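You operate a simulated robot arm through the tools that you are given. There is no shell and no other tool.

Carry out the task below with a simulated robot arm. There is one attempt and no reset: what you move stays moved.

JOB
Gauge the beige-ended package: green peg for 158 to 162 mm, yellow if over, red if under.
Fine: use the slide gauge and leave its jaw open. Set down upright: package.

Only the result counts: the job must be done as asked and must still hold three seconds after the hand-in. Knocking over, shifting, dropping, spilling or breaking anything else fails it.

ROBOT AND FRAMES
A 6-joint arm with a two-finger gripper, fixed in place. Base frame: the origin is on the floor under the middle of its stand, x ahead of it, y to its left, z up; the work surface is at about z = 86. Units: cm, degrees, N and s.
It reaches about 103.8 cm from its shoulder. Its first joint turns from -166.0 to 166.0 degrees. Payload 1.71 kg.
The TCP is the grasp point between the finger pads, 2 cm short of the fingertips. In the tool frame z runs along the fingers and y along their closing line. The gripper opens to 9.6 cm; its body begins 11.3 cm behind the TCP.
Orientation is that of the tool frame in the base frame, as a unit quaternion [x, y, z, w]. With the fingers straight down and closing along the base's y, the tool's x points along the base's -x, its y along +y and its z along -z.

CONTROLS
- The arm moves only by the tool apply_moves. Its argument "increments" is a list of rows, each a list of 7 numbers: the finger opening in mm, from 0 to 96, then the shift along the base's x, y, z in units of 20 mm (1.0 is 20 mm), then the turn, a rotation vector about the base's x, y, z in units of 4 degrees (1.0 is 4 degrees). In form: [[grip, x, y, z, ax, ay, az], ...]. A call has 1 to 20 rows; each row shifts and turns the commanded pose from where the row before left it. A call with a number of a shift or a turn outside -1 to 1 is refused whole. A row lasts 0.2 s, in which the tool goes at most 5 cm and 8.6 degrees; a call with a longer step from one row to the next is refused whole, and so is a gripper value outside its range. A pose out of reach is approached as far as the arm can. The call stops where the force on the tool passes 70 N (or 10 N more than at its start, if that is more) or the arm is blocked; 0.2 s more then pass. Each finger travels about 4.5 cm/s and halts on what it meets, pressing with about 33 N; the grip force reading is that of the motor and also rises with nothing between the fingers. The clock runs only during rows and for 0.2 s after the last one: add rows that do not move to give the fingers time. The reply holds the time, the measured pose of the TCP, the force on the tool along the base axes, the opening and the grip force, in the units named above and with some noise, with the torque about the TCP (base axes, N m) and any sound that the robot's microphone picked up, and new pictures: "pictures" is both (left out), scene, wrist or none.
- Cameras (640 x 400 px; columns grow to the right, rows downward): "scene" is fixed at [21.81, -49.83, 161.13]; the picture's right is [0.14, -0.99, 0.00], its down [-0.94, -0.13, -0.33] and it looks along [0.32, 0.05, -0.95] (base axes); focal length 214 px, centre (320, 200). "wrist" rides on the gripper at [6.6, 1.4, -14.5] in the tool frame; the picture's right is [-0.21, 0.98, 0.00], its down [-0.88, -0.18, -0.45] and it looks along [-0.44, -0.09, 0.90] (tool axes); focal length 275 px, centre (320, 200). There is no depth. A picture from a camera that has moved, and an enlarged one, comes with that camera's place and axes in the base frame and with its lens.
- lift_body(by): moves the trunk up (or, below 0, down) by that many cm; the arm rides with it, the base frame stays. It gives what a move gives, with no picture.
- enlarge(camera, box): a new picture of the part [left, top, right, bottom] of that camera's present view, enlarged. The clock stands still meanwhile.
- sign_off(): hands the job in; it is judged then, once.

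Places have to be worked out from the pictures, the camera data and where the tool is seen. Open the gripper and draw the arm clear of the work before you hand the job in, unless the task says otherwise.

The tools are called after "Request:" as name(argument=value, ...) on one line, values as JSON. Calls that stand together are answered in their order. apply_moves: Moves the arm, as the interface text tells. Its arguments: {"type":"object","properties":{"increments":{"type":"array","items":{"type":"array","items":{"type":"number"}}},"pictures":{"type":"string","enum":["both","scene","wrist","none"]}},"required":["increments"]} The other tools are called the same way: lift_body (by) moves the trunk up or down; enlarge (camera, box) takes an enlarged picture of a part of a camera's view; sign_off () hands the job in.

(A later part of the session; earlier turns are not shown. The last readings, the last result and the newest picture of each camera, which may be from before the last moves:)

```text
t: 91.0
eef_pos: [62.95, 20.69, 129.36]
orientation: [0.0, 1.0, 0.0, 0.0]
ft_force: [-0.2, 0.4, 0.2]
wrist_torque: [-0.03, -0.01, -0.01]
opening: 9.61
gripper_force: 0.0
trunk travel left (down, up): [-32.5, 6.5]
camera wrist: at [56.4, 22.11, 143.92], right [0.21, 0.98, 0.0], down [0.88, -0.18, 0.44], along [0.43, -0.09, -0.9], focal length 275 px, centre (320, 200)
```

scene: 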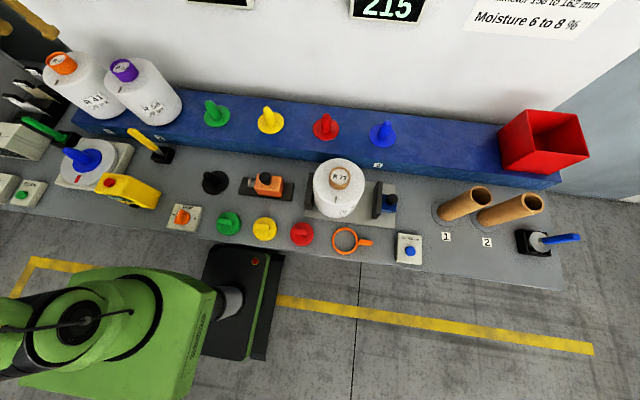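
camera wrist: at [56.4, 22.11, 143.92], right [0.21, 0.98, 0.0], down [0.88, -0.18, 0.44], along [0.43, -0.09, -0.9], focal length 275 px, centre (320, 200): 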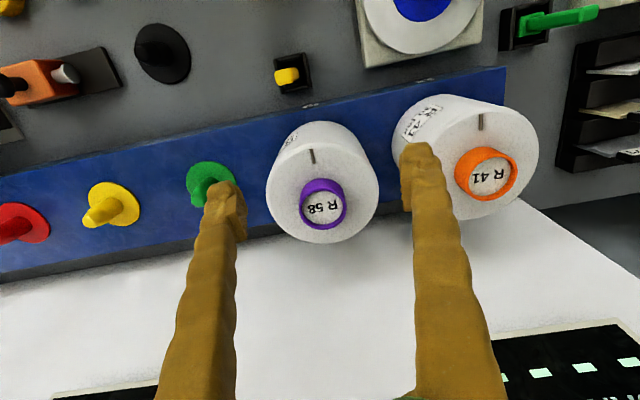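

Request:
enlarge(camera="wrist", box=[252, 180, 292, 205])

Request:
enlarge(camera="wrist", box=[355, 180, 395, 205])

Request:
enlarge(camera="wrist", box=[292, 170, 356, 235])

Request:
enlarge(camera="wrist", box=[250, 110, 410, 250])

```text
16.00 times, centred on (272, 192) of wrist
camera zoom: at [56.4, 22.11, 143.92], right [0.21, 0.98, 0.0], down [0.88, -0.18, 0.44], along [0.43, -0.09, -0.9], focal length 4404 px, centre (1088, 320)
```

zoom: 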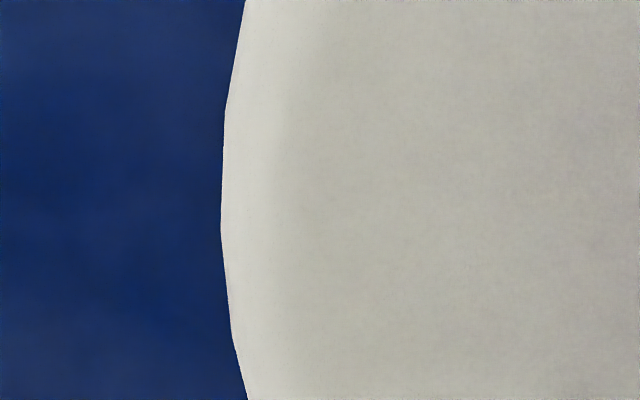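

```text
16.00 times, centred on (375, 192) of wrist
camera zoom: at [56.4, 22.11, 143.92], right [0.21, 0.98, 0.0], down [0.88, -0.18, 0.44], along [0.43, -0.09, -0.9], focal length 4404 px, centre (-560, 320)
```

zoom: 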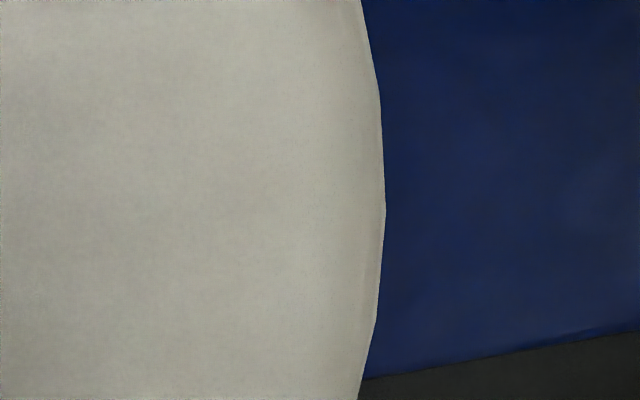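

```text
6.15 times, centred on (324, 202) of wrist
camera zoom: at [56.4, 22.11, 143.92], right [0.21, 0.98, 0.0], down [0.88, -0.18, 0.44], along [0.43, -0.09, -0.9], focal length 1694 px, centre (295, 185)
```

zoom: 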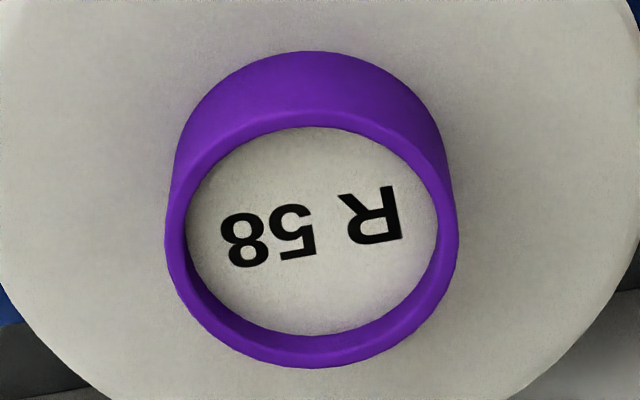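

```text
2.86 times, centred on (330, 180) of wrist
camera zoom: at [56.4, 22.11, 143.92], right [0.21, 0.98, 0.0], down [0.88, -0.18, 0.44], along [0.43, -0.09, -0.9], focal length 786 px, centre (291, 257)
```

zoom: 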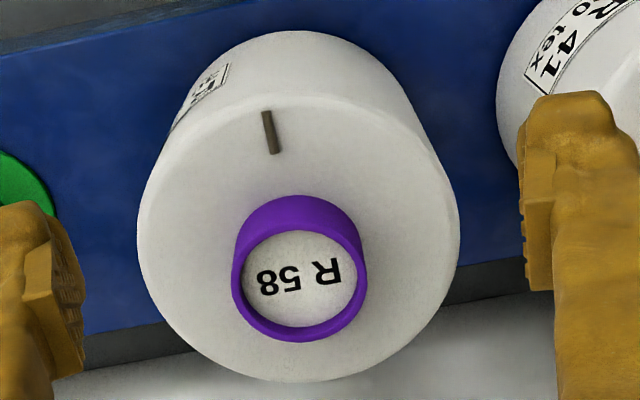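

Request:
apply_moves(increments=[[96, 0, 0.6, 0, 0, 0, 0], [96, 0, 1, 0, 0, 0, 0], [96, 0, 1, 0, 0, 0, 0], [96, 0, 1, 0, 0, 0, 0], [96, 0, 1, 0, 0, 0, 0], [96, 0, 1, 0, 0, 0, 0], [96, 0, 1, 0, 0, 0, 0], [96, 0, 1, 0, 0, 0, 0], [96, 0, 1, 0, 0, 0, 0], [96, 0, 1, 0, 0, 0, 0], [96, 0, 0.7, 0, 0, 0, 0], [96, 0, 0, 0, 0, 0, 0], [96, 0, 0, 0, 0, 0, 0]], pictures="wrist")

Request:
enlarge(camera="wrist", box=[252, 180, 292, 205])

Request:
enlarge(camera="wrist", box=[355, 180, 395, 205])

Request:
enlarge(camera="wrist", box=[292, 170, 356, 235])

```text
t: 93.8
eef_pos: [62.89, 41.24, 129.4]
orientation: [0.0, 1.0, 0.0, 0.0]
ft_force: [0.1, 0.2, -0.5]
wrist_torque: [0.04, -0.02, 0.03]
opening: 9.61
gripper_force: 0.1
trunk travel left (down, up): [-32.5, 6.5]
camera wrist: at [56.32, 42.48, 144.02], right [0.21, 0.98, 0.0], down [0.88, -0.18, 0.44], along [0.43, -0.09, -0.9], focal length 275 px, centre (320, 200)
```

wrist: 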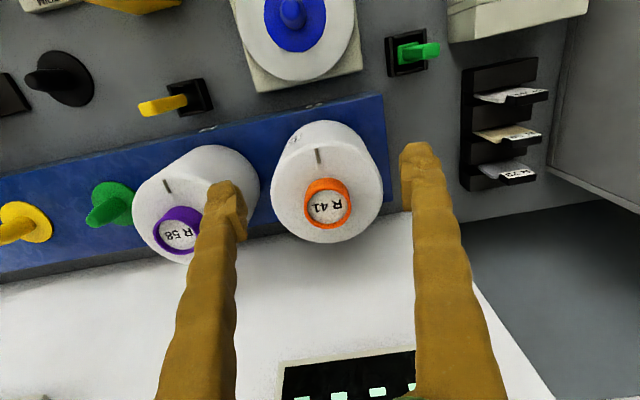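

```text
16.00 times, centred on (272, 192) of wrist
camera zoom: at [56.32, 42.48, 144.02], right [0.21, 0.98, 0.0], down [0.88, -0.18, 0.44], along [0.43, -0.09, -0.9], focal length 4404 px, centre (1088, 320)
```

zoom: 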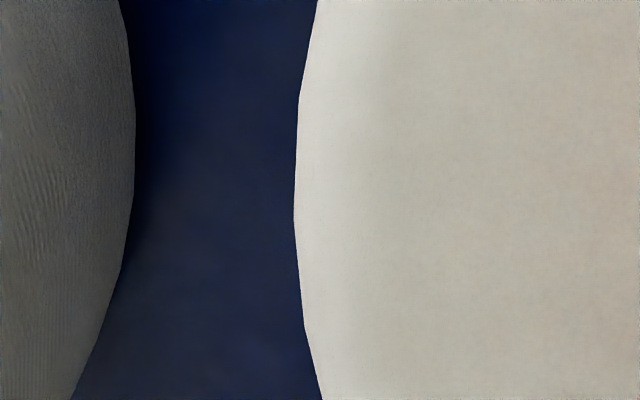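

```text
16.00 times, centred on (375, 192) of wrist
camera zoom: at [56.32, 42.48, 144.02], right [0.21, 0.98, 0.0], down [0.88, -0.18, 0.44], along [0.43, -0.09, -0.9], focal length 4404 px, centre (-560, 320)
```

zoom: 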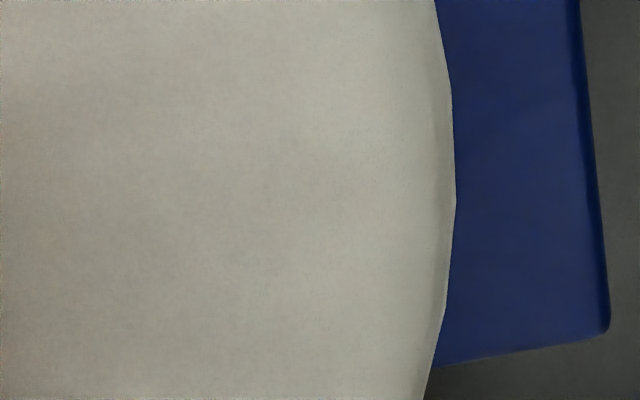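

```text
6.15 times, centred on (324, 202) of wrist
camera zoom: at [56.32, 42.48, 144.02], right [0.21, 0.98, 0.0], down [0.88, -0.18, 0.44], along [0.43, -0.09, -0.9], focal length 1694 px, centre (295, 185)
```

zoom: 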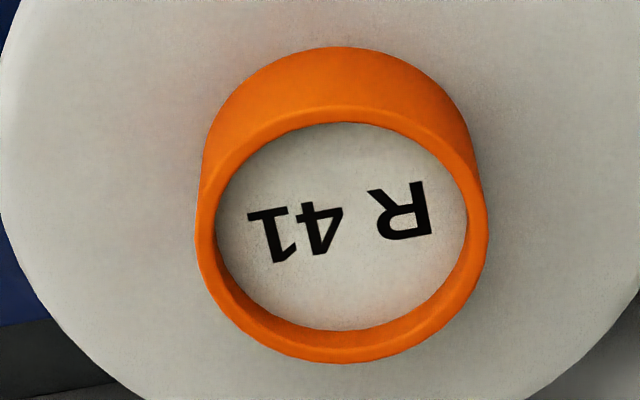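

R 41 and R 58 have identical body-to-tube proportions (2.378 vs 2.380). Now I'll take the matched view of R 73 on the gauge for comparison.

Request:
apply_moves(increments=[[96, -0.6, -0.6, 0, 0, 0, 0], [96, -0.6, -1, 0, 0, 0, 0], [96, -0.6, -1, 0, 0, 0, 0], [96, -0.6, -1, 0, 0, 0, 0], [96, -0.6, -1, 0, 0, 0, 0], [96, -0.6, -1, 0, 0, 0, 0], [96, -0.6, -1, 0, 0, 0, 0], [96, -0.6, -1, 0, 0, 0, 0], [96, -0.6, -1, 0, 0, 0, 0], [96, -0.6, -1, 0, 0, 0, 0], [96, -0.6, -1, 0, 0, 0, 0], [96, -0.6, -1, 0, 0, 0, 0], [96, -0.6, -1, 0, 0, 0, 0], [96, -0.6, -1, 0, 0, 0, 0], [96, -0.6, -1, 0, 0, 0, 0], [96, -0.6, -1, 0, 0, 0, 0], [96, -0.6, -1, 0, 0, 0, 0], [96, -0.6, -1, 0, 0, 0, 0], [96, -0.6, -1, 0, 0, 0, 0], [96, -0.5, -1, 0, 0, 0, 0]], pictures="none")

Request:
apply_moves(increments=[[96, 0, -1, 0, 0, 0, 0], [96, 0, -1, 0, 0, 0, 0], [96, 0, -1, 0, 0, 0, 0], [96, 0, -1, 0, 0, 0, 0], [96, 0, -1, 0, 0, 0, 0], [96, 0, -1, 0, 0, 0, 0], [96, 0, -1, 0, 0, 0, 0], [96, 0, -1, 0, 0, 0, 0], [96, 0, -1, 0, 0, 0, 0], [96, 0, -1, 0, 0, 0, 0], [96, 0, -1, 0, 0, 0, 0], [96, 0, -1, 0, 0, 0, 0], [96, 0, -1, -0.2, 0, 0, 0], [96, 0, -1, -0.4, 0, 0, 0], [96, 0, -1, -0.5, 0, 0, 0], [96, 0, -1, -0.5, 0, 0, 0], [96, 0, -1, -0.5, 0, 0, 0], [96, 0, -1, -0.5, 0, 0, 0], [96, 0, -1, -0.5, 0, 0, 0], [96, 0, -1, -0.5, 0, 0, 0]], pictures="none")

Request:
apply_moves(increments=[[96, 0, -1, 0, 0, 0, 0], [96, 0, -1, 0, 0, 0, 0], [96, 0, -1, 0, 0, 0, 0], [96, 0, -1, 0, 0, 0, 0], [96, 0, -1, 0, 0, 0, 0], [96, 0, -1, 0, 0, 0, 0], [96, 0, -0.1, 0, 0, 0, 0], [96, 0, 0, 0, 0, 0, 0], [96, 0, 0, 0, 0, 0, 0]], pictures="both")

```text
t: 98.0
eef_pos: [39.05, 2.14, 129.37]
orientation: [0.0, 1.0, 0.0, 0.0]
ft_force: [-0.2, 0.3, 0.0]
wrist_torque: [-0.04, -0.01, 0.02]
opening: 9.61
gripper_force: 0.0
trunk travel left (down, up): [-32.5, 6.5]
```

```text
t: 102.2
eef_pos: [39.14, -37.91, 122.23]
orientation: [0.0, 1.0, 0.0, 0.0]
ft_force: [0.9, 0.7, 0.6]
wrist_torque: [0.02, 0.0, -0.01]
opening: 9.57
gripper_force: 0.0
trunk travel left (down, up): [-32.5, 6.5]
```

```text
t: 104.2
eef_pos: [39.01, -50.03, 122.18]
orientation: [0.0, 1.0, 0.0, 0.0]
ft_force: [0.5, 0.2, 0.2]
wrist_torque: [0.0, 0.01, 0.01]
opening: 9.6
gripper_force: 0.2
trunk travel left (down, up): [-32.5, 6.5]
camera wrist: at [32.51, -48.77, 136.68], right [0.21, 0.98, 0.0], down [0.88, -0.18, 0.44], along [0.43, -0.09, -0.9], focal length 275 px, centre (320, 200)
```

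scene: 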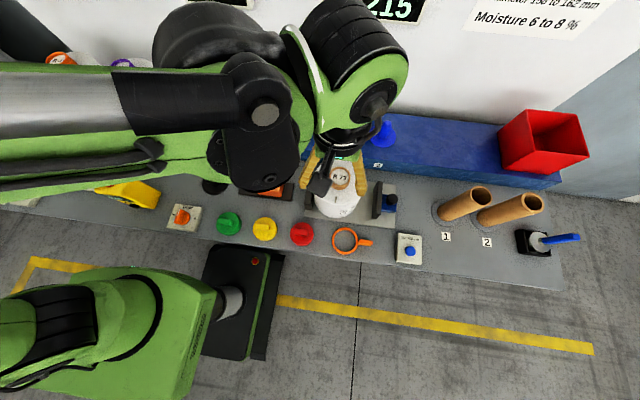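
wrist: 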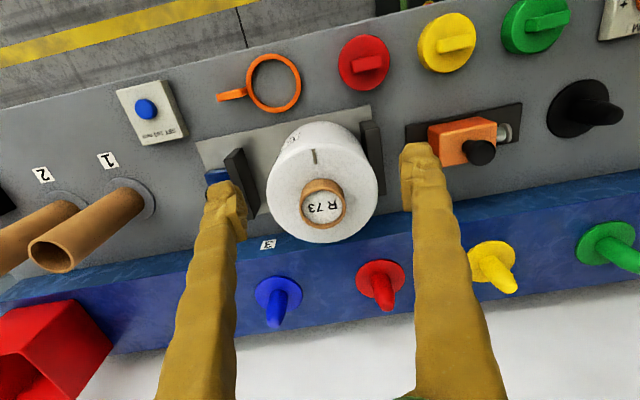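

Request:
enlarge(camera="wrist", box=[252, 180, 292, 205])

Request:
enlarge(camera="wrist", box=[355, 180, 395, 205])

Request:
enlarge(camera="wrist", box=[292, 170, 356, 235])

Request:
enlarge(camera="wrist", box=[180, 90, 400, 250])

```text
16.00 times, centred on (272, 192) of wrist
camera zoom: at [32.51, -48.77, 136.68], right [0.21, 0.98, 0.0], down [0.88, -0.18, 0.44], along [0.43, -0.09, -0.9], focal length 4404 px, centre (1088, 320)
```

zoom: 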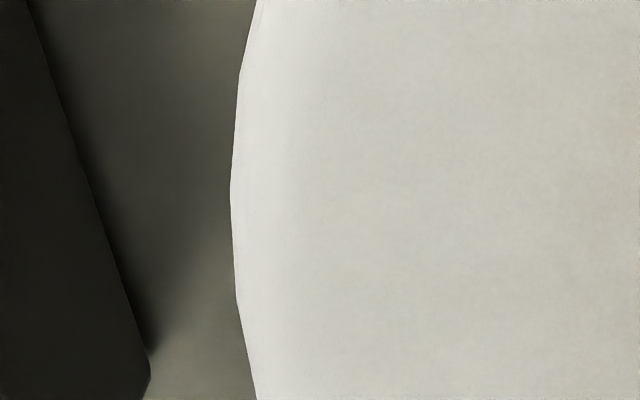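

```text
16.00 times, centred on (375, 192) of wrist
camera zoom: at [32.51, -48.77, 136.68], right [0.21, 0.98, 0.0], down [0.88, -0.18, 0.44], along [0.43, -0.09, -0.9], focal length 4404 px, centre (-560, 320)
```

zoom: 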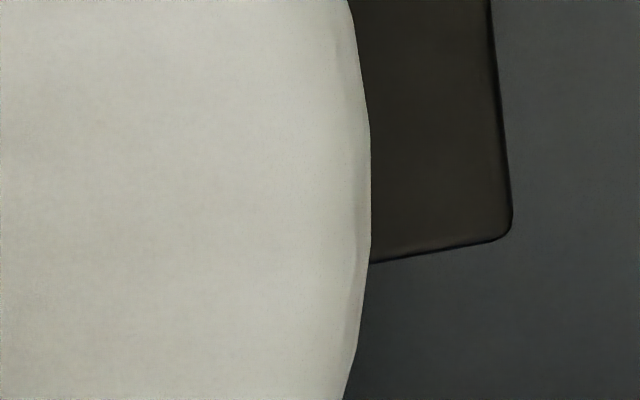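

```text
6.15 times, centred on (324, 202) of wrist
camera zoom: at [32.51, -48.77, 136.68], right [0.21, 0.98, 0.0], down [0.88, -0.18, 0.44], along [0.43, -0.09, -0.9], focal length 1694 px, centre (295, 185)
```

zoom: 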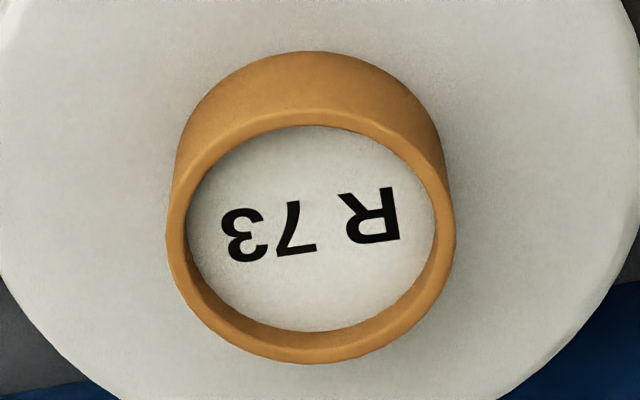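

```text
2.50 times, centred on (290, 170) of wrist
camera zoom: at [32.51, -48.77, 136.68], right [0.21, 0.98, 0.0], down [0.88, -0.18, 0.44], along [0.43, -0.09, -0.9], focal length 688 px, centre (395, 275)
```

zoom: 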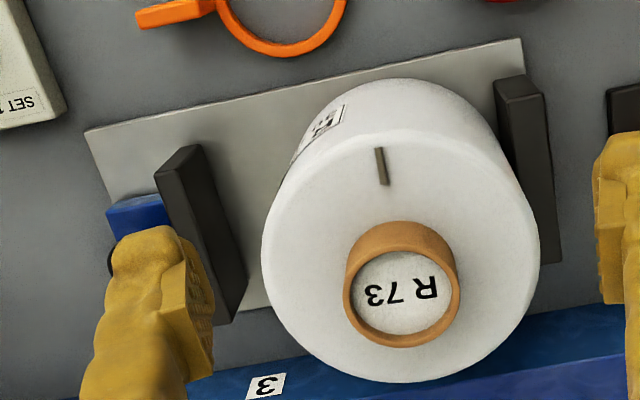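

R 73's proportions (2.372) are within about 0.4% of the others, so all three bodies look the same size. I'll refine with 16x zooms on the tube edges to make this comparison reliable.

Request:
enlarge(camera="wrist", box=[280, 195, 320, 220])

Request:
enlarge(camera="wrist", box=[326, 195, 366, 220])

Request:
enlarge(camera="wrist", box=[255, 170, 295, 195])

Request:
enlarge(camera="wrist", box=[357, 170, 397, 195])

Request:
enlarge(camera="wrist", box=[300, 225, 340, 250])

Request:
enlarge(camera="wrist", box=[296, 110, 336, 135])

```text
16.00 times, centred on (300, 208) of wrist
camera zoom: at [32.51, -48.77, 136.68], right [0.21, 0.98, 0.0], down [0.88, -0.18, 0.44], along [0.43, -0.09, -0.9], focal length 4404 px, centre (640, 80)
```

zoom: 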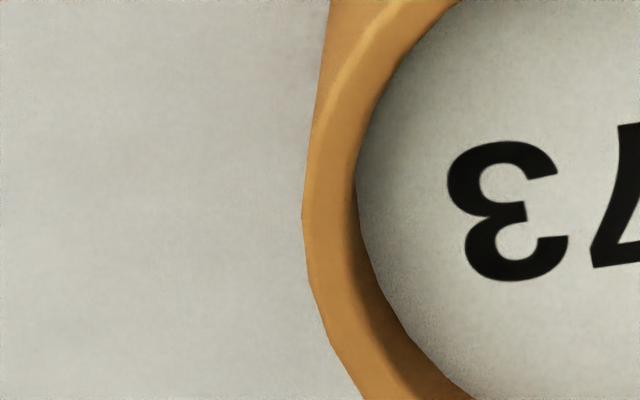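

```text
16.00 times, centred on (346, 208) of wrist
camera zoom: at [32.51, -48.77, 136.68], right [0.21, 0.98, 0.0], down [0.88, -0.18, 0.44], along [0.43, -0.09, -0.9], focal length 4404 px, centre (-96, 80)
```

zoom: 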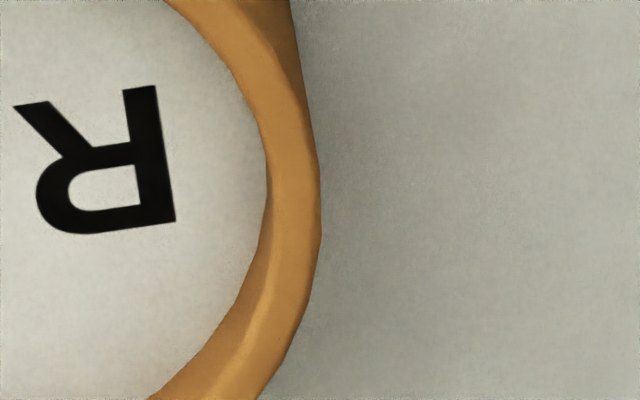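

```text
16.00 times, centred on (275, 182) of wrist
camera zoom: at [32.51, -48.77, 136.68], right [0.21, 0.98, 0.0], down [0.88, -0.18, 0.44], along [0.43, -0.09, -0.9], focal length 4404 px, centre (1040, 480)
```

zoom: 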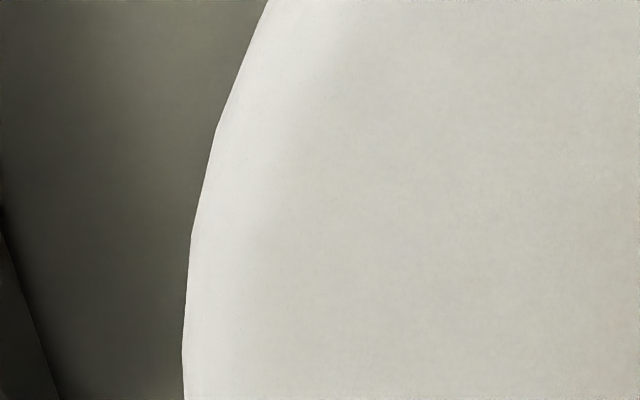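

```text
16.00 times, centred on (377, 182) of wrist
camera zoom: at [32.51, -48.77, 136.68], right [0.21, 0.98, 0.0], down [0.88, -0.18, 0.44], along [0.43, -0.09, -0.9], focal length 4404 px, centre (-592, 480)
```

zoom: 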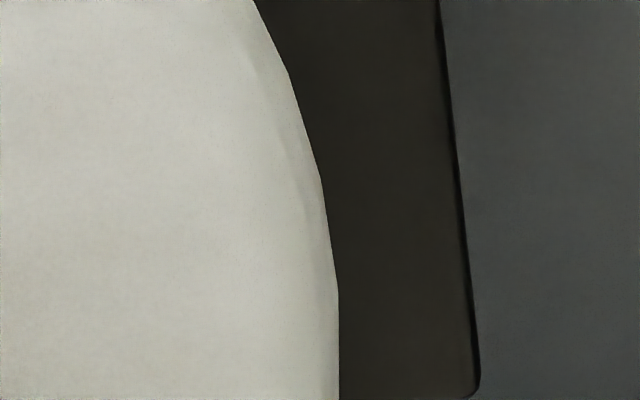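

```text
16.00 times, centred on (320, 238) of wrist
camera zoom: at [32.51, -48.77, 136.68], right [0.21, 0.98, 0.0], down [0.88, -0.18, 0.44], along [0.43, -0.09, -0.9], focal length 4404 px, centre (320, -400)
```

zoom: 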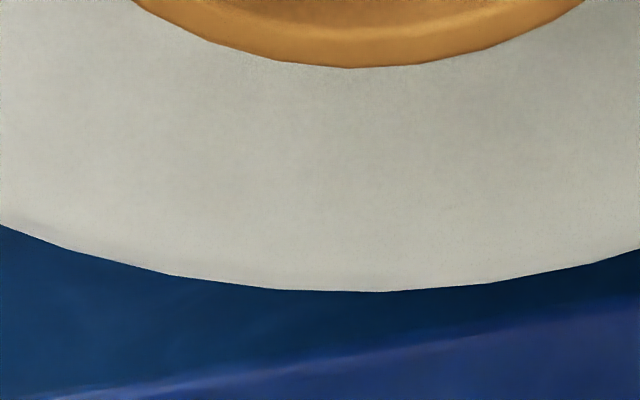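

```text
16.00 times, centred on (316, 122) of wrist
camera zoom: at [32.51, -48.77, 136.68], right [0.21, 0.98, 0.0], down [0.88, -0.18, 0.44], along [0.43, -0.09, -0.9], focal length 4404 px, centre (384, 1440)
```

zoom: 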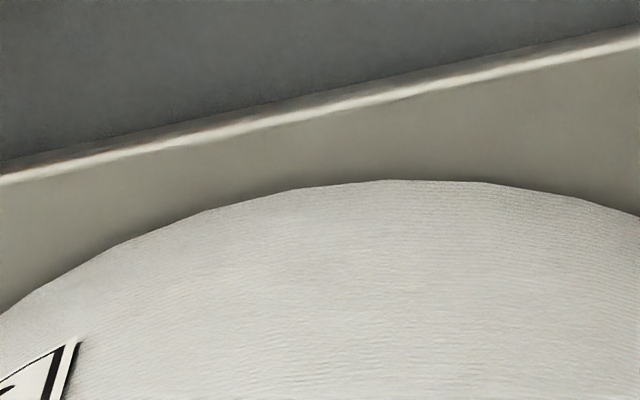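

The refined ratio for R 73 is 2.366, possibly about 0.6% smaller than the other two. I'll go back and measure R 58 with the same 16x precision, since this decides whether the geometry carries the true diameter.

Request:
apply_moves(increments=[[96, 0, 0.6, 0.4, 0, 0, 0], [96, 0, 1, 0.5, 0, 0, 0], [96, 0, 1, 0.5, 0, 0, 0], [96, 0, 1, 0.5, 0, 0, 0], [96, 0, 1, 0.5, 0, 0, 0], [96, 0, 1, 0.5, 0, 0, 0], [96, 0, 1, 0.5, 0, 0, 0], [96, 0, 1, 0.3, 0, 0, 0], [96, 0, 1, 0, 0, 0, 0], [96, 0, 1, 0, 0, 0, 0], [96, 0, 1, 0, 0, 0, 0], [96, 0, 1, 0, 0, 0, 0], [96, 0, 1, 0, 0, 0, 0], [96, 0, 1, 0, 0, 0, 0], [96, 0, 1, 0, 0, 0, 0], [96, 0, 1, 0, 0, 0, 0], [96, 0, 1, 0, 0, 0, 0], [96, 0, 1, 0, 0, 0, 0], [96, 0, 1, 0, 0, 0, 0], [96, 0, 1, 0, 0, 0, 0]], pictures="none")

Request:
apply_moves(increments=[[96, 0.5, 1, 0, 0, 0, 0], [96, 0.7, 1, 0, 0, 0, 0], [96, 0.8, 1, 0, 0, 0, 0], [96, 0.8, 1, 0, 0, 0, 0], [96, 0.8, 1, 0, 0, 0, 0], [96, 0.8, 1, 0, 0, 0, 0], [96, 0.8, 1, 0, 0, 0, 0], [96, 0.8, 1, 0, 0, 0, 0], [96, 0.8, 1, 0, 0, 0, 0], [96, 0.8, 1, 0, 0, 0, 0], [96, 0.8, 1, 0, 0, 0, 0], [96, 0.8, 1, 0, 0, 0, 0], [96, 0.8, 1, 0, 0, 0, 0], [96, 0.8, 1, 0, 0, 0, 0], [96, 0.8, 1, 0, 0, 0, 0], [96, 0.35, 0.85, 0, 0, 0, 0], [96, 0, 0, 0, 0, 0, 0], [96, 0, 0, 0, 0, 0, 0]], pictures="wrist")

```text
t: 108.4
eef_pos: [39.23, -10.57, 129.4]
orientation: [0.0, 1.0, -0.001, 0.0]
ft_force: [-0.5, 0.0, -0.1]
wrist_torque: [0.01, -0.04, -0.03]
opening: 9.6
gripper_force: 0.1
trunk travel left (down, up): [-32.5, 6.5]
```

```text
t: 112.2
eef_pos: [62.96, 20.79, 129.66]
orientation: [0.001, 1.0, 0.0, 0.001]
ft_force: [1.0, 0.0, 0.7]
wrist_torque: [0.03, -0.01, 0.0]
opening: 9.61
gripper_force: 0.0
trunk travel left (down, up): [-32.5, 6.5]
camera wrist: at [56.44, 22.05, 144.17], right [0.21, 0.98, 0.0], down [0.88, -0.18, 0.44], along [0.43, -0.09, -0.9], focal length 275 px, centre (320, 200)
```

wrist: 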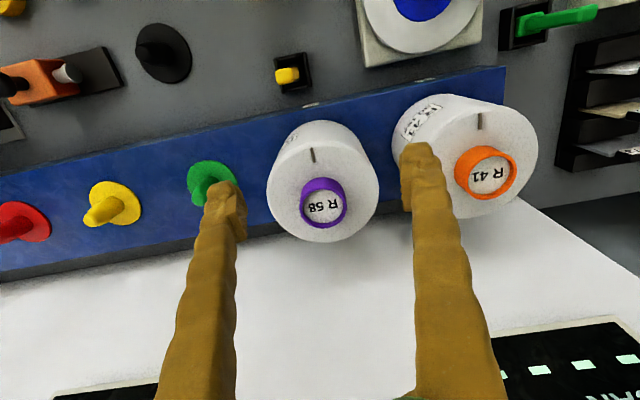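

Request:
enlarge(camera="wrist", box=[280, 190, 320, 215])

Request:
enlarge(camera="wrist", box=[327, 190, 367, 215])

Request:
enlarge(camera="wrist", box=[252, 180, 292, 205])

Request:
enlarge(camera="wrist", box=[355, 180, 395, 205])

Request:
enlarge(camera="wrist", box=[300, 220, 340, 245])

Request:
enlarge(camera="wrist", box=[296, 108, 336, 133])

```text
16.00 times, centred on (300, 202) of wrist
camera zoom: at [56.44, 22.05, 144.17], right [0.21, 0.98, 0.0], down [0.88, -0.18, 0.44], along [0.43, -0.09, -0.9], focal length 4404 px, centre (640, 160)
```

zoom: 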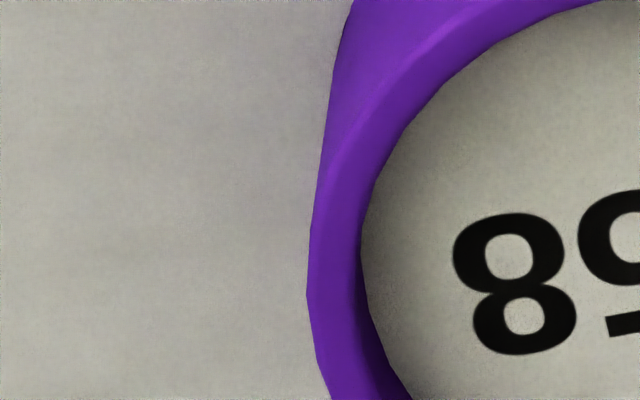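

```text
16.00 times, centred on (347, 202) of wrist
camera zoom: at [56.44, 22.05, 144.17], right [0.21, 0.98, 0.0], down [0.88, -0.18, 0.44], along [0.43, -0.09, -0.9], focal length 4404 px, centre (-112, 160)
```

zoom: 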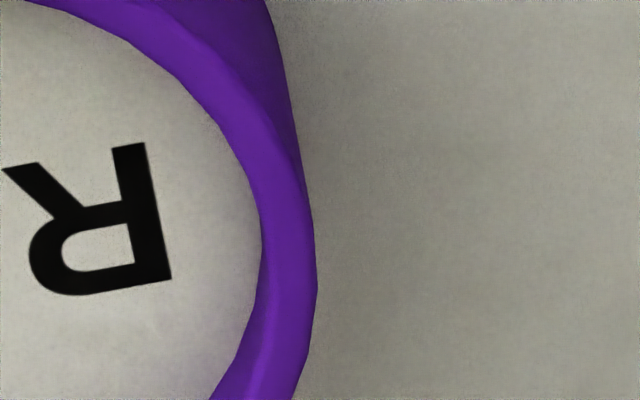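

```text
16.00 times, centred on (272, 192) of wrist
camera zoom: at [56.44, 22.05, 144.17], right [0.21, 0.98, 0.0], down [0.88, -0.18, 0.44], along [0.43, -0.09, -0.9], focal length 4404 px, centre (1088, 320)
```

zoom: 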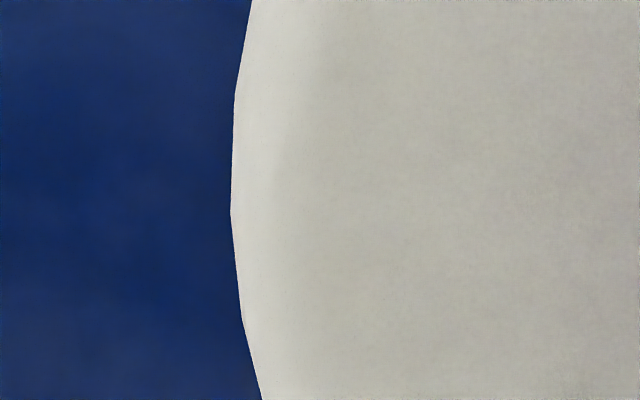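

```text
16.00 times, centred on (375, 192) of wrist
camera zoom: at [56.44, 22.05, 144.17], right [0.21, 0.98, 0.0], down [0.88, -0.18, 0.44], along [0.43, -0.09, -0.9], focal length 4404 px, centre (-560, 320)
```

zoom: 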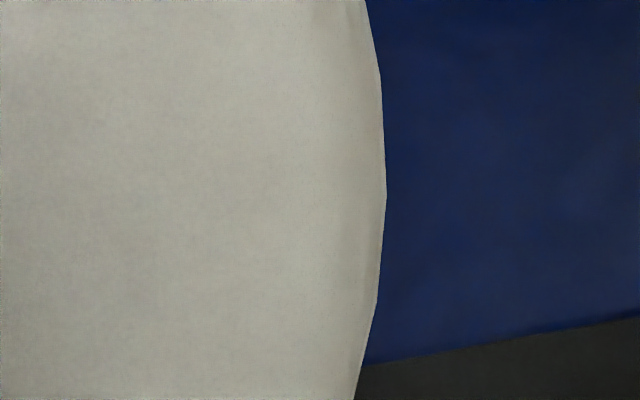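

```text
16.00 times, centred on (320, 232) of wrist
camera zoom: at [56.44, 22.05, 144.17], right [0.21, 0.98, 0.0], down [0.88, -0.18, 0.44], along [0.43, -0.09, -0.9], focal length 4404 px, centre (320, -320)
```

zoom: 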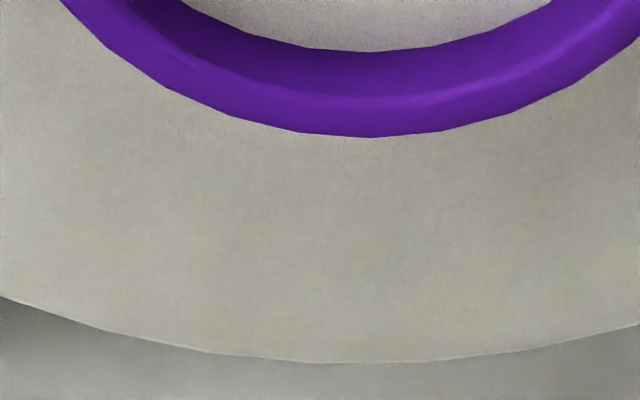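

```text
16.00 times, centred on (316, 120) of wrist
camera zoom: at [56.44, 22.05, 144.17], right [0.21, 0.98, 0.0], down [0.88, -0.18, 0.44], along [0.43, -0.09, -0.9], focal length 4404 px, centre (384, 1472)
```

zoom: 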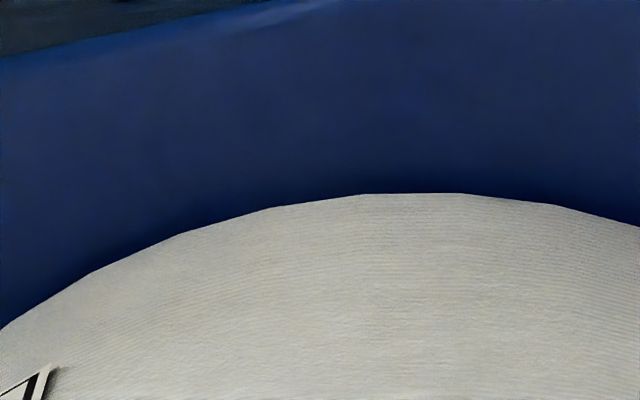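

Now R 58 measures 2.369, matching R 73's 2.366, so all packages share the same nominal body shape. The geometry therefore doesn't carry the true diameter. The gauge's own reading does, and it gave a repeatable 165 mm on every closing. Its free scale agrees with the measured jaw gap, so there's no zero error, and 165 mm is over 162, which means the yellow peg. I won't press SET, since there is no 160 mm master here. Next I'll locate the yellow peg precisely.

Request:
apply_moves(increments=[[96, -0.2, -0.6, -0.1, 0, 0, 0], [96, -0.1, -1, -0.1, 0, 0, 0], [96, -0.1, -1, -0.1, 0, 0, 0], [96, -0.1, -1, -0.1, 0, 0, 0], [96, -0.1, -1, -0.1, 0, 0, 0], [96, -0.1, -1, -0.1, 0, 0, 0], [96, -0.1, -1, -0.1, 0, 0, 0], [96, 0, -1, -0.1, 0, 0, 0], [96, 0, -1, -0.1, 0, 0, 0], [96, 0, -1, -0.1, 0, 0, 0], [96, 0, -1, -0.1, 0, 0, 0], [96, 0, -1, -0.1, 0, 0, 0], [96, 0, -1, 0, 0, 0, 0], [96, 0, -1, 0, 0, 0, 0], [96, 0, -1, 0, 0, 0, 0], [96, 0, -1, 0, 0, 0, 0], [96, 0, -1, 0, 0, 0, 0], [96, 0, -1, 0, 0, 0, 0], [96, 0, -1, 0, 0, 0, 0], [96, 0, -1, 0, 0, 0, 0]], pictures="none")

Request:
apply_moves(increments=[[96, 0, -0.8, 0, 0, 0, 0], [96, 0, 0, 0, 0, 0, 0], [96, 0, 0, 0, 0, 0, 0]], pictures="both")

```text
t: 116.4
eef_pos: [61.46, -18.34, 127.18]
orientation: [0.0, 1.0, 0.001, 0.0]
ft_force: [-0.2, 0.4, 0.0]
wrist_torque: [0.0, -0.02, 0.01]
opening: 9.6
gripper_force: 0.0
trunk travel left (down, up): [-32.5, 6.5]
```

```text
t: 117.2
eef_pos: [61.56, -19.72, 127.16]
orientation: [0.0, 1.0, 0.001, 0.0]
ft_force: [0.7, -0.2, 0.3]
wrist_torque: [-0.01, -0.01, 0.03]
opening: 9.6
gripper_force: 0.1
trunk travel left (down, up): [-32.5, 6.5]
camera wrist: at [54.95, -18.52, 141.73], right [0.21, 0.98, 0.0], down [0.88, -0.18, 0.44], along [0.43, -0.09, -0.9], focal length 275 px, centre (320, 200)
```

scene: 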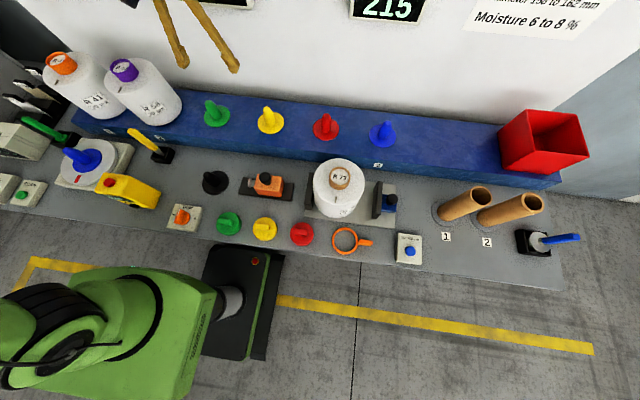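
wrist: 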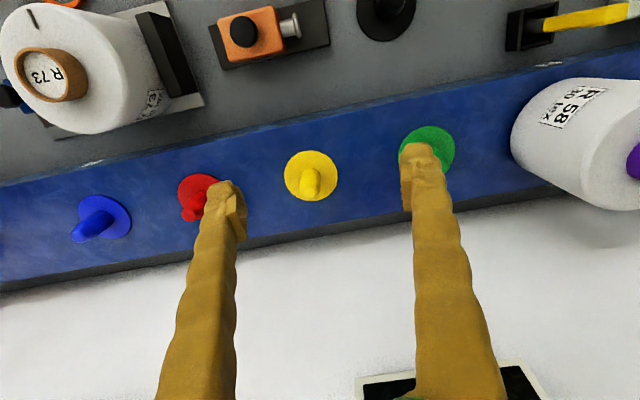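

Request:
enlarge(camera="wrist", box=[270, 135, 350, 215])

Request:
enlarge(camera="wrist", box=[60, 180, 140, 260])

Request:
enlarge(camera="scene", box=[230, 80, 410, 160])

```text
5.00 times, centred on (310, 175) of wrist
camera zoom: at [54.95, -18.52, 141.73], right [0.21, 0.98, 0.0], down [0.88, -0.18, 0.44], along [0.43, -0.09, -0.9], focal length 1376 px, centre (370, 325)
```

zoom: 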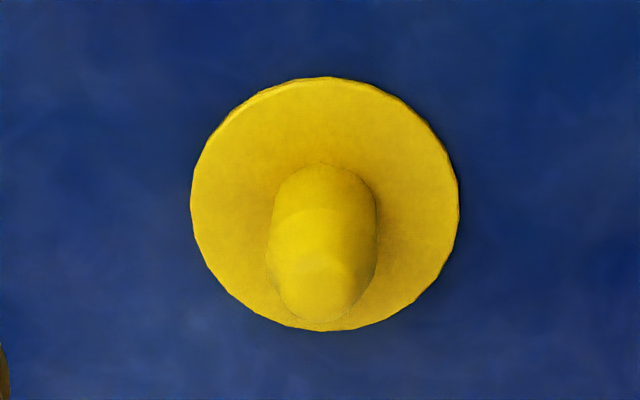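

```text
5.00 times, centred on (100, 220) of wrist
camera zoom: at [54.95, -18.52, 141.73], right [0.21, 0.98, 0.0], down [0.88, -0.18, 0.44], along [0.43, -0.09, -0.9], focal length 1376 px, centre (1420, 100)
```

zoom: 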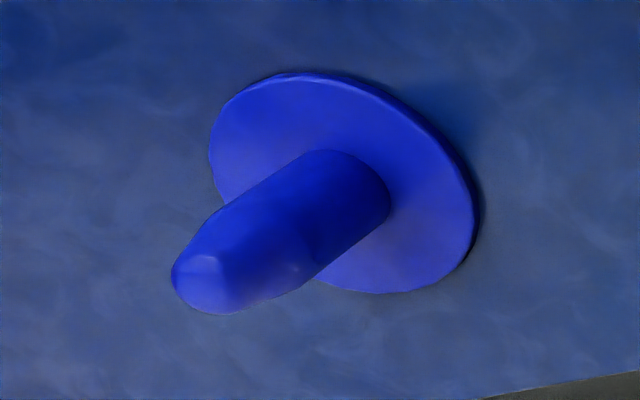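

```text
3.56 times, centred on (320, 120) of scene
camera zoom: at [21.81, -49.83, 161.13], right [0.14, -0.99, 0.0], down [-0.94, -0.13, -0.33], along [0.32, 0.05, -0.95], focal length 763 px, centre (320, 484)
```

zoom: 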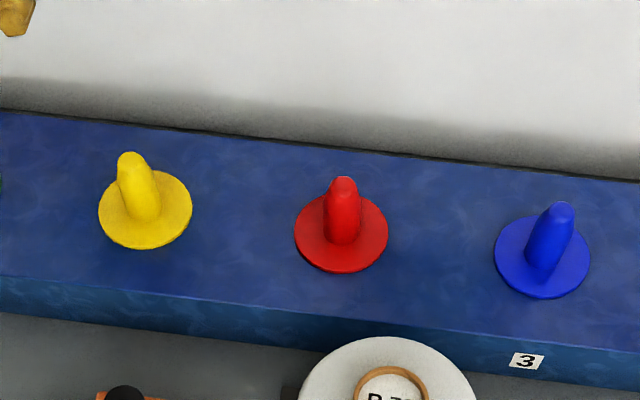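

The yellow peg disc centre comes out at about (72.9, -24.0), and the same method gives the blue peg at (72.9, -66.1), matching where R 73 stood. Now I'll go back over R 73 at about (49.1, -51.9) to pick it up.

Request:
apply_moves(increments=[[96, -0.3, -0.6, 0, 0, 0, 0], [96, -0.4, -1, -0.1, 0, 0, 0], [96, -0.4, -1, -0.1, 0, 0, 0], [96, -0.4, -1, -0.1, 0, 0, 0], [96, -0.4, -1, -0.2, 0, 0, 0], [96, -0.4, -1, -0.2, 0, 0, 0], [96, -0.4, -1, -0.2, 0, 0, 0], [96, -0.4, -1, -0.2, 0, 0, 0], [96, -0.4, -1, -0.2, 0, 0, 0], [96, -0.4, -1, -0.2, 0, 0, 0], [96, -0.4, -1, -0.2, 0, 0, 0], [96, -0.4, -1, -0.2, 0, 0, 0], [96, -0.4, -1, -0.2, 0, 0, 0], [96, -0.4, -1, -0.2, 0, 0, 0], [96, -0.4, -1, -0.2, 0, 0, 0], [96, -0.33, -1, -0.2, 0, 0, 0], [96, 0, -0.5, 0, 0, 0, 0], [96, 0, 0, 0, 0, 0, 0], [96, 0, 0, 0, 0, 0, 0]], pictures="wrist")

Request:
enlarge(camera="wrist", box=[220, 60, 420, 220])

```text
t: 121.2
eef_pos: [48.97, -52.2, 121.83]
orientation: [0.001, 1.0, 0.0, 0.0]
ft_force: [-0.3, 0.1, -0.5]
wrist_torque: [0.02, 0.01, 0.01]
opening: 9.61
gripper_force: 0.1
trunk travel left (down, up): [-32.5, 6.5]
camera wrist: at [42.49, -50.74, 136.31], right [0.21, 0.98, 0.0], down [0.88, -0.18, 0.44], along [0.43, -0.09, -0.9], focal length 275 px, centre (320, 200)
```

wrist: 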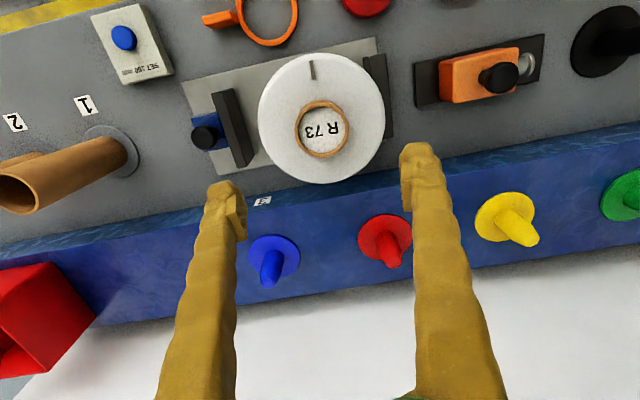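

```text
2.50 times, centred on (320, 140) of wrist
camera zoom: at [42.49, -50.74, 136.31], right [0.21, 0.98, 0.0], down [0.88, -0.18, 0.44], along [0.43, -0.09, -0.9], focal length 688 px, centre (320, 350)
```

zoom: 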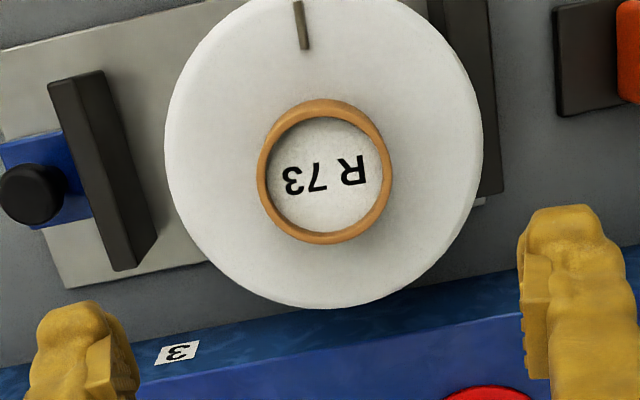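

The tube is centred at (49.15, -51.95). I'll trim the position, descend to grip height and close.

Request:
apply_moves(increments=[[96, 0.08, 0.12, -0.4, 0, 0, 0], [96, 0, 0, -0.8, 0, 0, 0], [96, 0, 0, -0.8, 0, 0, 0], [96, 0, 0, -0.8, 0, 0, 0], [96, 0, 0, -0.8, 0, 0, 0], [96, 0, 0, -0.8, 0, 0, 0], [96, 0, 0, -0.8, 0, 0, 0], [96, 0, 0, -0.8, 0, 0, 0], [96, 0, 0, -0.7, 0, 0, 0], [96, 0, 0, -0.6, 0, 0, 0], [96, 0, 0, -0.5, 0, 0, 0], [96, 0, 0, -0.3, 0, 0, 0], [96, 0, 0, 0, 0, 0, 0]], pictures="wrist")

Request:
enlarge(camera="wrist", box=[200, 100, 460, 280])

```text
t: 124.0
eef_pos: [49.06, -51.9, 105.55]
orientation: [0.0, 1.0, 0.0, 0.0]
ft_force: [-0.2, 0.3, -0.7]
wrist_torque: [0.03, -0.01, -0.03]
opening: 9.59
gripper_force: 0.0
trunk travel left (down, up): [-32.5, 6.5]
camera wrist: at [42.46, -50.53, 120.08], right [0.21, 0.98, 0.0], down [0.88, -0.18, 0.44], along [0.43, -0.09, -0.9], focal length 275 px, centre (320, 200)
```

wrist: 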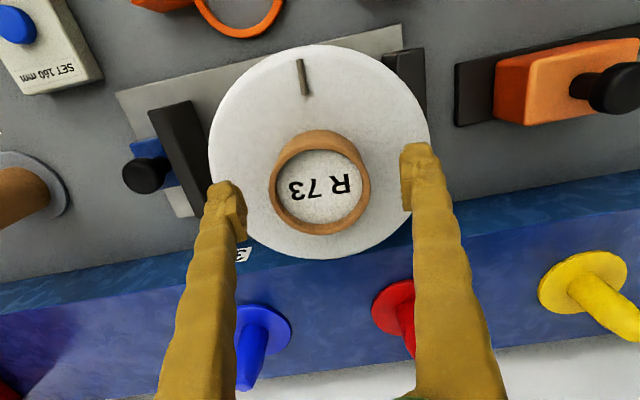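

```text
2.22 times, centred on (330, 190) of wrist
camera zoom: at [42.46, -50.53, 120.08], right [0.21, 0.98, 0.0], down [0.88, -0.18, 0.44], along [0.43, -0.09, -0.9], focal length 612 px, centre (298, 222)
```

zoom: 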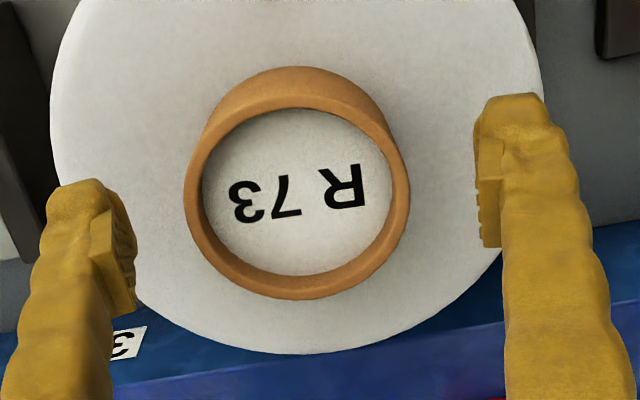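

Request:
apply_moves(increments=[[96, 0, 0, -0.28, 0, 0, 0], [96, 0, 0, 0, 0, 0, 0], [60, 0, 0, 0, 0, 0, 0], [40, 0, 0, 0, 0, 0, 0], [30, 0, 0, 0, 0, 0, 0], [30, 0, 0, 0, 0, 0, 0], [30, 0, 0, 0, 0, 0, 0], [30, 0, 0, 0, 0, 0, 0]], pictures="wrist")

```text
t: 125.8
eef_pos: [49.07, -51.82, 105.1]
orientation: [0.001, 1.0, 0.0, 0.0]
ft_force: [3.2, -14.7, 11.6]
wrist_torque: [-0.23, -0.04, -0.06]
opening: 6.12
gripper_force: 33.0
trunk travel left (down, up): [-32.5, 6.5]
camera wrist: at [42.47, -50.6, 119.55], right [0.21, 0.98, 0.0], down [0.88, -0.18, 0.44], along [0.43, -0.09, -0.9], focal length 275 px, centre (320, 200)
```

wrist: 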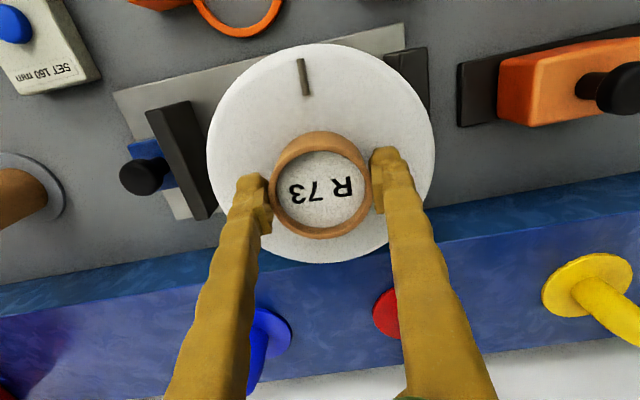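

Gripped at 6.1 cm. The package is pressing slightly on the fixed jaw (-15 N), so I'll ease it towards -y and lift straight up.

Request:
apply_moves(increments=[[30, 0, -0.08, 0.03, 0, 0, 0], [30, 0, -0.05, 0.15, 0, 0, 0], [30, 0, -0.05, 0.25, 0, 0, 0], [30, 0, 0, 0.25, 0, 0, 0], [30, 0, 0, 0.25, 0, 0, 0], [30, 0, 0, 0, 0, 0, 0]], pictures="both")

```text
t: 127.2
eef_pos: [49.13, -52.3, 106.79]
orientation: [0.0, 1.0, -0.001, 0.0]
ft_force: [-0.1, -0.1, -11.9]
wrist_torque: [0.0, 0.03, 0.01]
opening: 6.11
gripper_force: 32.8
trunk travel left (down, up): [-32.5, 6.5]
camera wrist: at [42.55, -50.99, 121.39], right [0.21, 0.98, 0.0], down [0.88, -0.18, 0.44], along [0.43, -0.09, -0.9], focal length 275 px, centre (320, 200)
```

scene: 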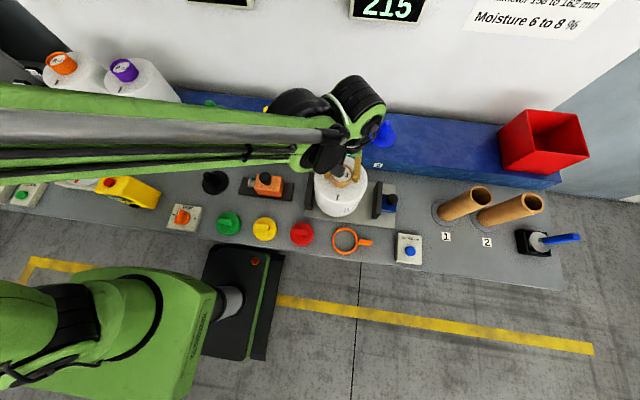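
wrist: 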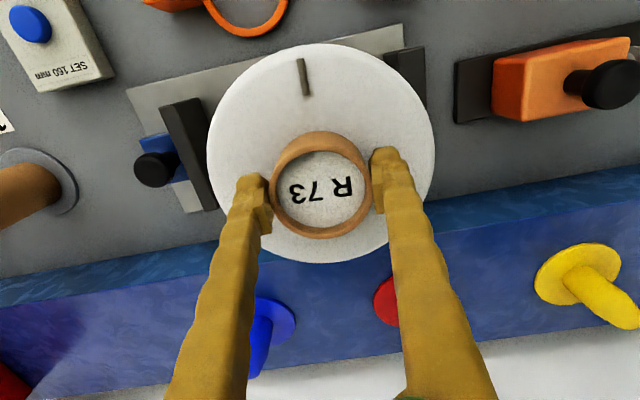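

The package hangs freely (-11.9 N). I'll raise it to clear the pegs, then carry it towards the yellow peg.

Request:
apply_moves(increments=[[30, 0, 0, 0.4, 0, 0, 0], [30, 0, 0, 0.55, 0, 0, 0], [30, 0, 0, 0.55, 0, 0, 0], [30, 0, 0, 0.55, 0, 0, 0], [30, 0, 0, 0.55, 0, 0, 0], [30, 0, 0, 0.55, 0, 0, 0], [30, 0, 0, 0.6, 0, 0, 0], [30, 0, 0, 0.6, 0, 0, 0], [30, 0, 0, 0.6, 0, 0, 0], [30, 0, 0, 0.6, 0, 0, 0], [30, 0, 0, 0.6, 0, 0, 0], [30, 0, 0, 0.6, 0, 0, 0], [30, 0, 0, 0.6, 0, 0, 0], [30, 0, 0, 0.6, 0, 0, 0], [30, 0, 0, 0.6, 0, 0, 0], [30, 0, 0, 0.6, 0, 0, 0], [30, 0, 0, 0.4, 0, 0, 0], [30, 0, 0, 0, 0, 0, 0]], pictures="scene")

```text
t: 131.0
eef_pos: [49.04, -52.27, 126.04]
orientation: [0.001, 1.0, 0.0, 0.0]
ft_force: [0.4, 0.8, -10.7]
wrist_torque: [-0.01, 0.04, 0.0]
opening: 6.11
gripper_force: 33.0
trunk travel left (down, up): [-32.5, 6.5]
```

scene: 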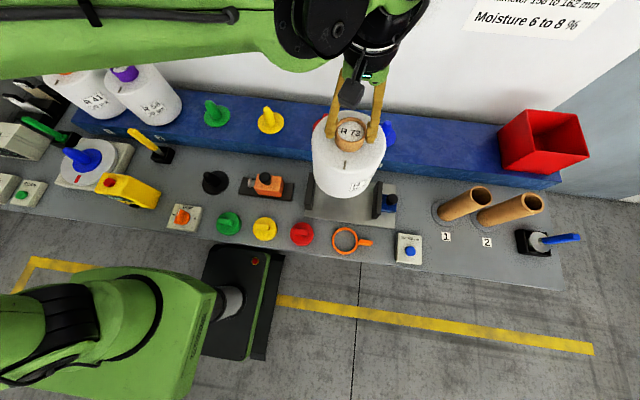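

Request:
apply_moves(increments=[[30, 0.1, 0.3, 0, 0, 0, 0], [30, 0.2, 0.6, 0, 0, 0, 0], [30, 0.3, 0.8, 0, 0, 0, 0], [30, 0.3, 0.8, 0, 0, 0, 0], [30, 0.3, 0.8, 0, 0, 0, 0], [30, 0.3, 0.8, 0, 0, 0, 0], [30, 0.3, 0.8, 0, 0, 0, 0], [30, 0.3, 0.8, 0, 0, 0, 0], [30, 0.3, 0.8, 0, 0, 0, 0], [30, 0.3, 0.8, 0, 0, 0, 0], [30, 0.3, 0.8, 0, 0, 0, 0], [30, 0.3, 0.8, 0, 0, 0, 0], [30, 0.3, 0.8, 0, 0, 0, 0], [30, 0.3, 0.8, 0, 0, 0, 0], [30, 0.3, 0.8, 0, 0, 0, 0], [30, 0.3, 0.8, 0, 0, 0, 0], [30, 0.3, 0.8, 0, 0, 0, 0], [30, 0.2, 0.6, 0, 0, 0, 0], [30, 0.1, 0.4, 0, 0, 0, 0], [30, 0, 0.2, 0, 0, 0, 0]], pictures="both")

```text
t: 135.2
eef_pos: [59.19, -23.82, 125.91]
orientation: [0.0, 1.0, 0.0, -0.002]
ft_force: [0.6, -0.1, -11.9]
wrist_torque: [0.0, 0.02, -0.01]
opening: 6.09
gripper_force: 33.0
trunk travel left (down, up): [-32.5, 6.5]
camera wrist: at [52.77, -22.65, 140.52], right [0.21, 0.98, 0.0], down [0.88, -0.18, 0.44], along [0.43, -0.09, -0.9], focal length 275 px, centre (320, 200)
```

scene: 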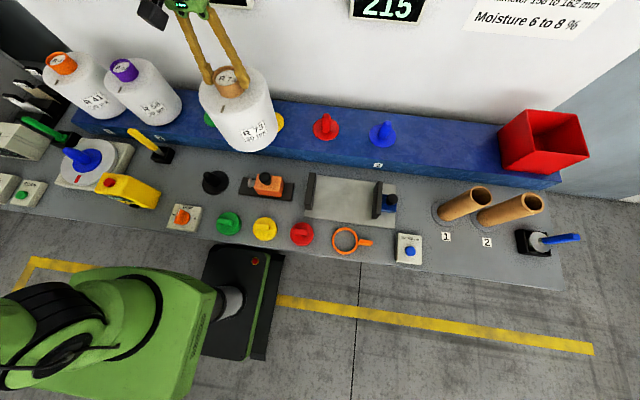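
wrist: 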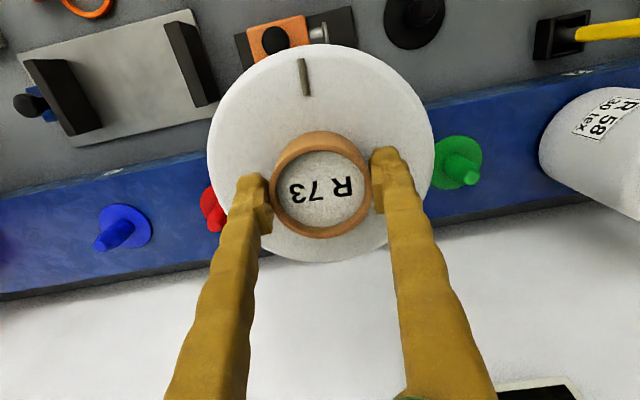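

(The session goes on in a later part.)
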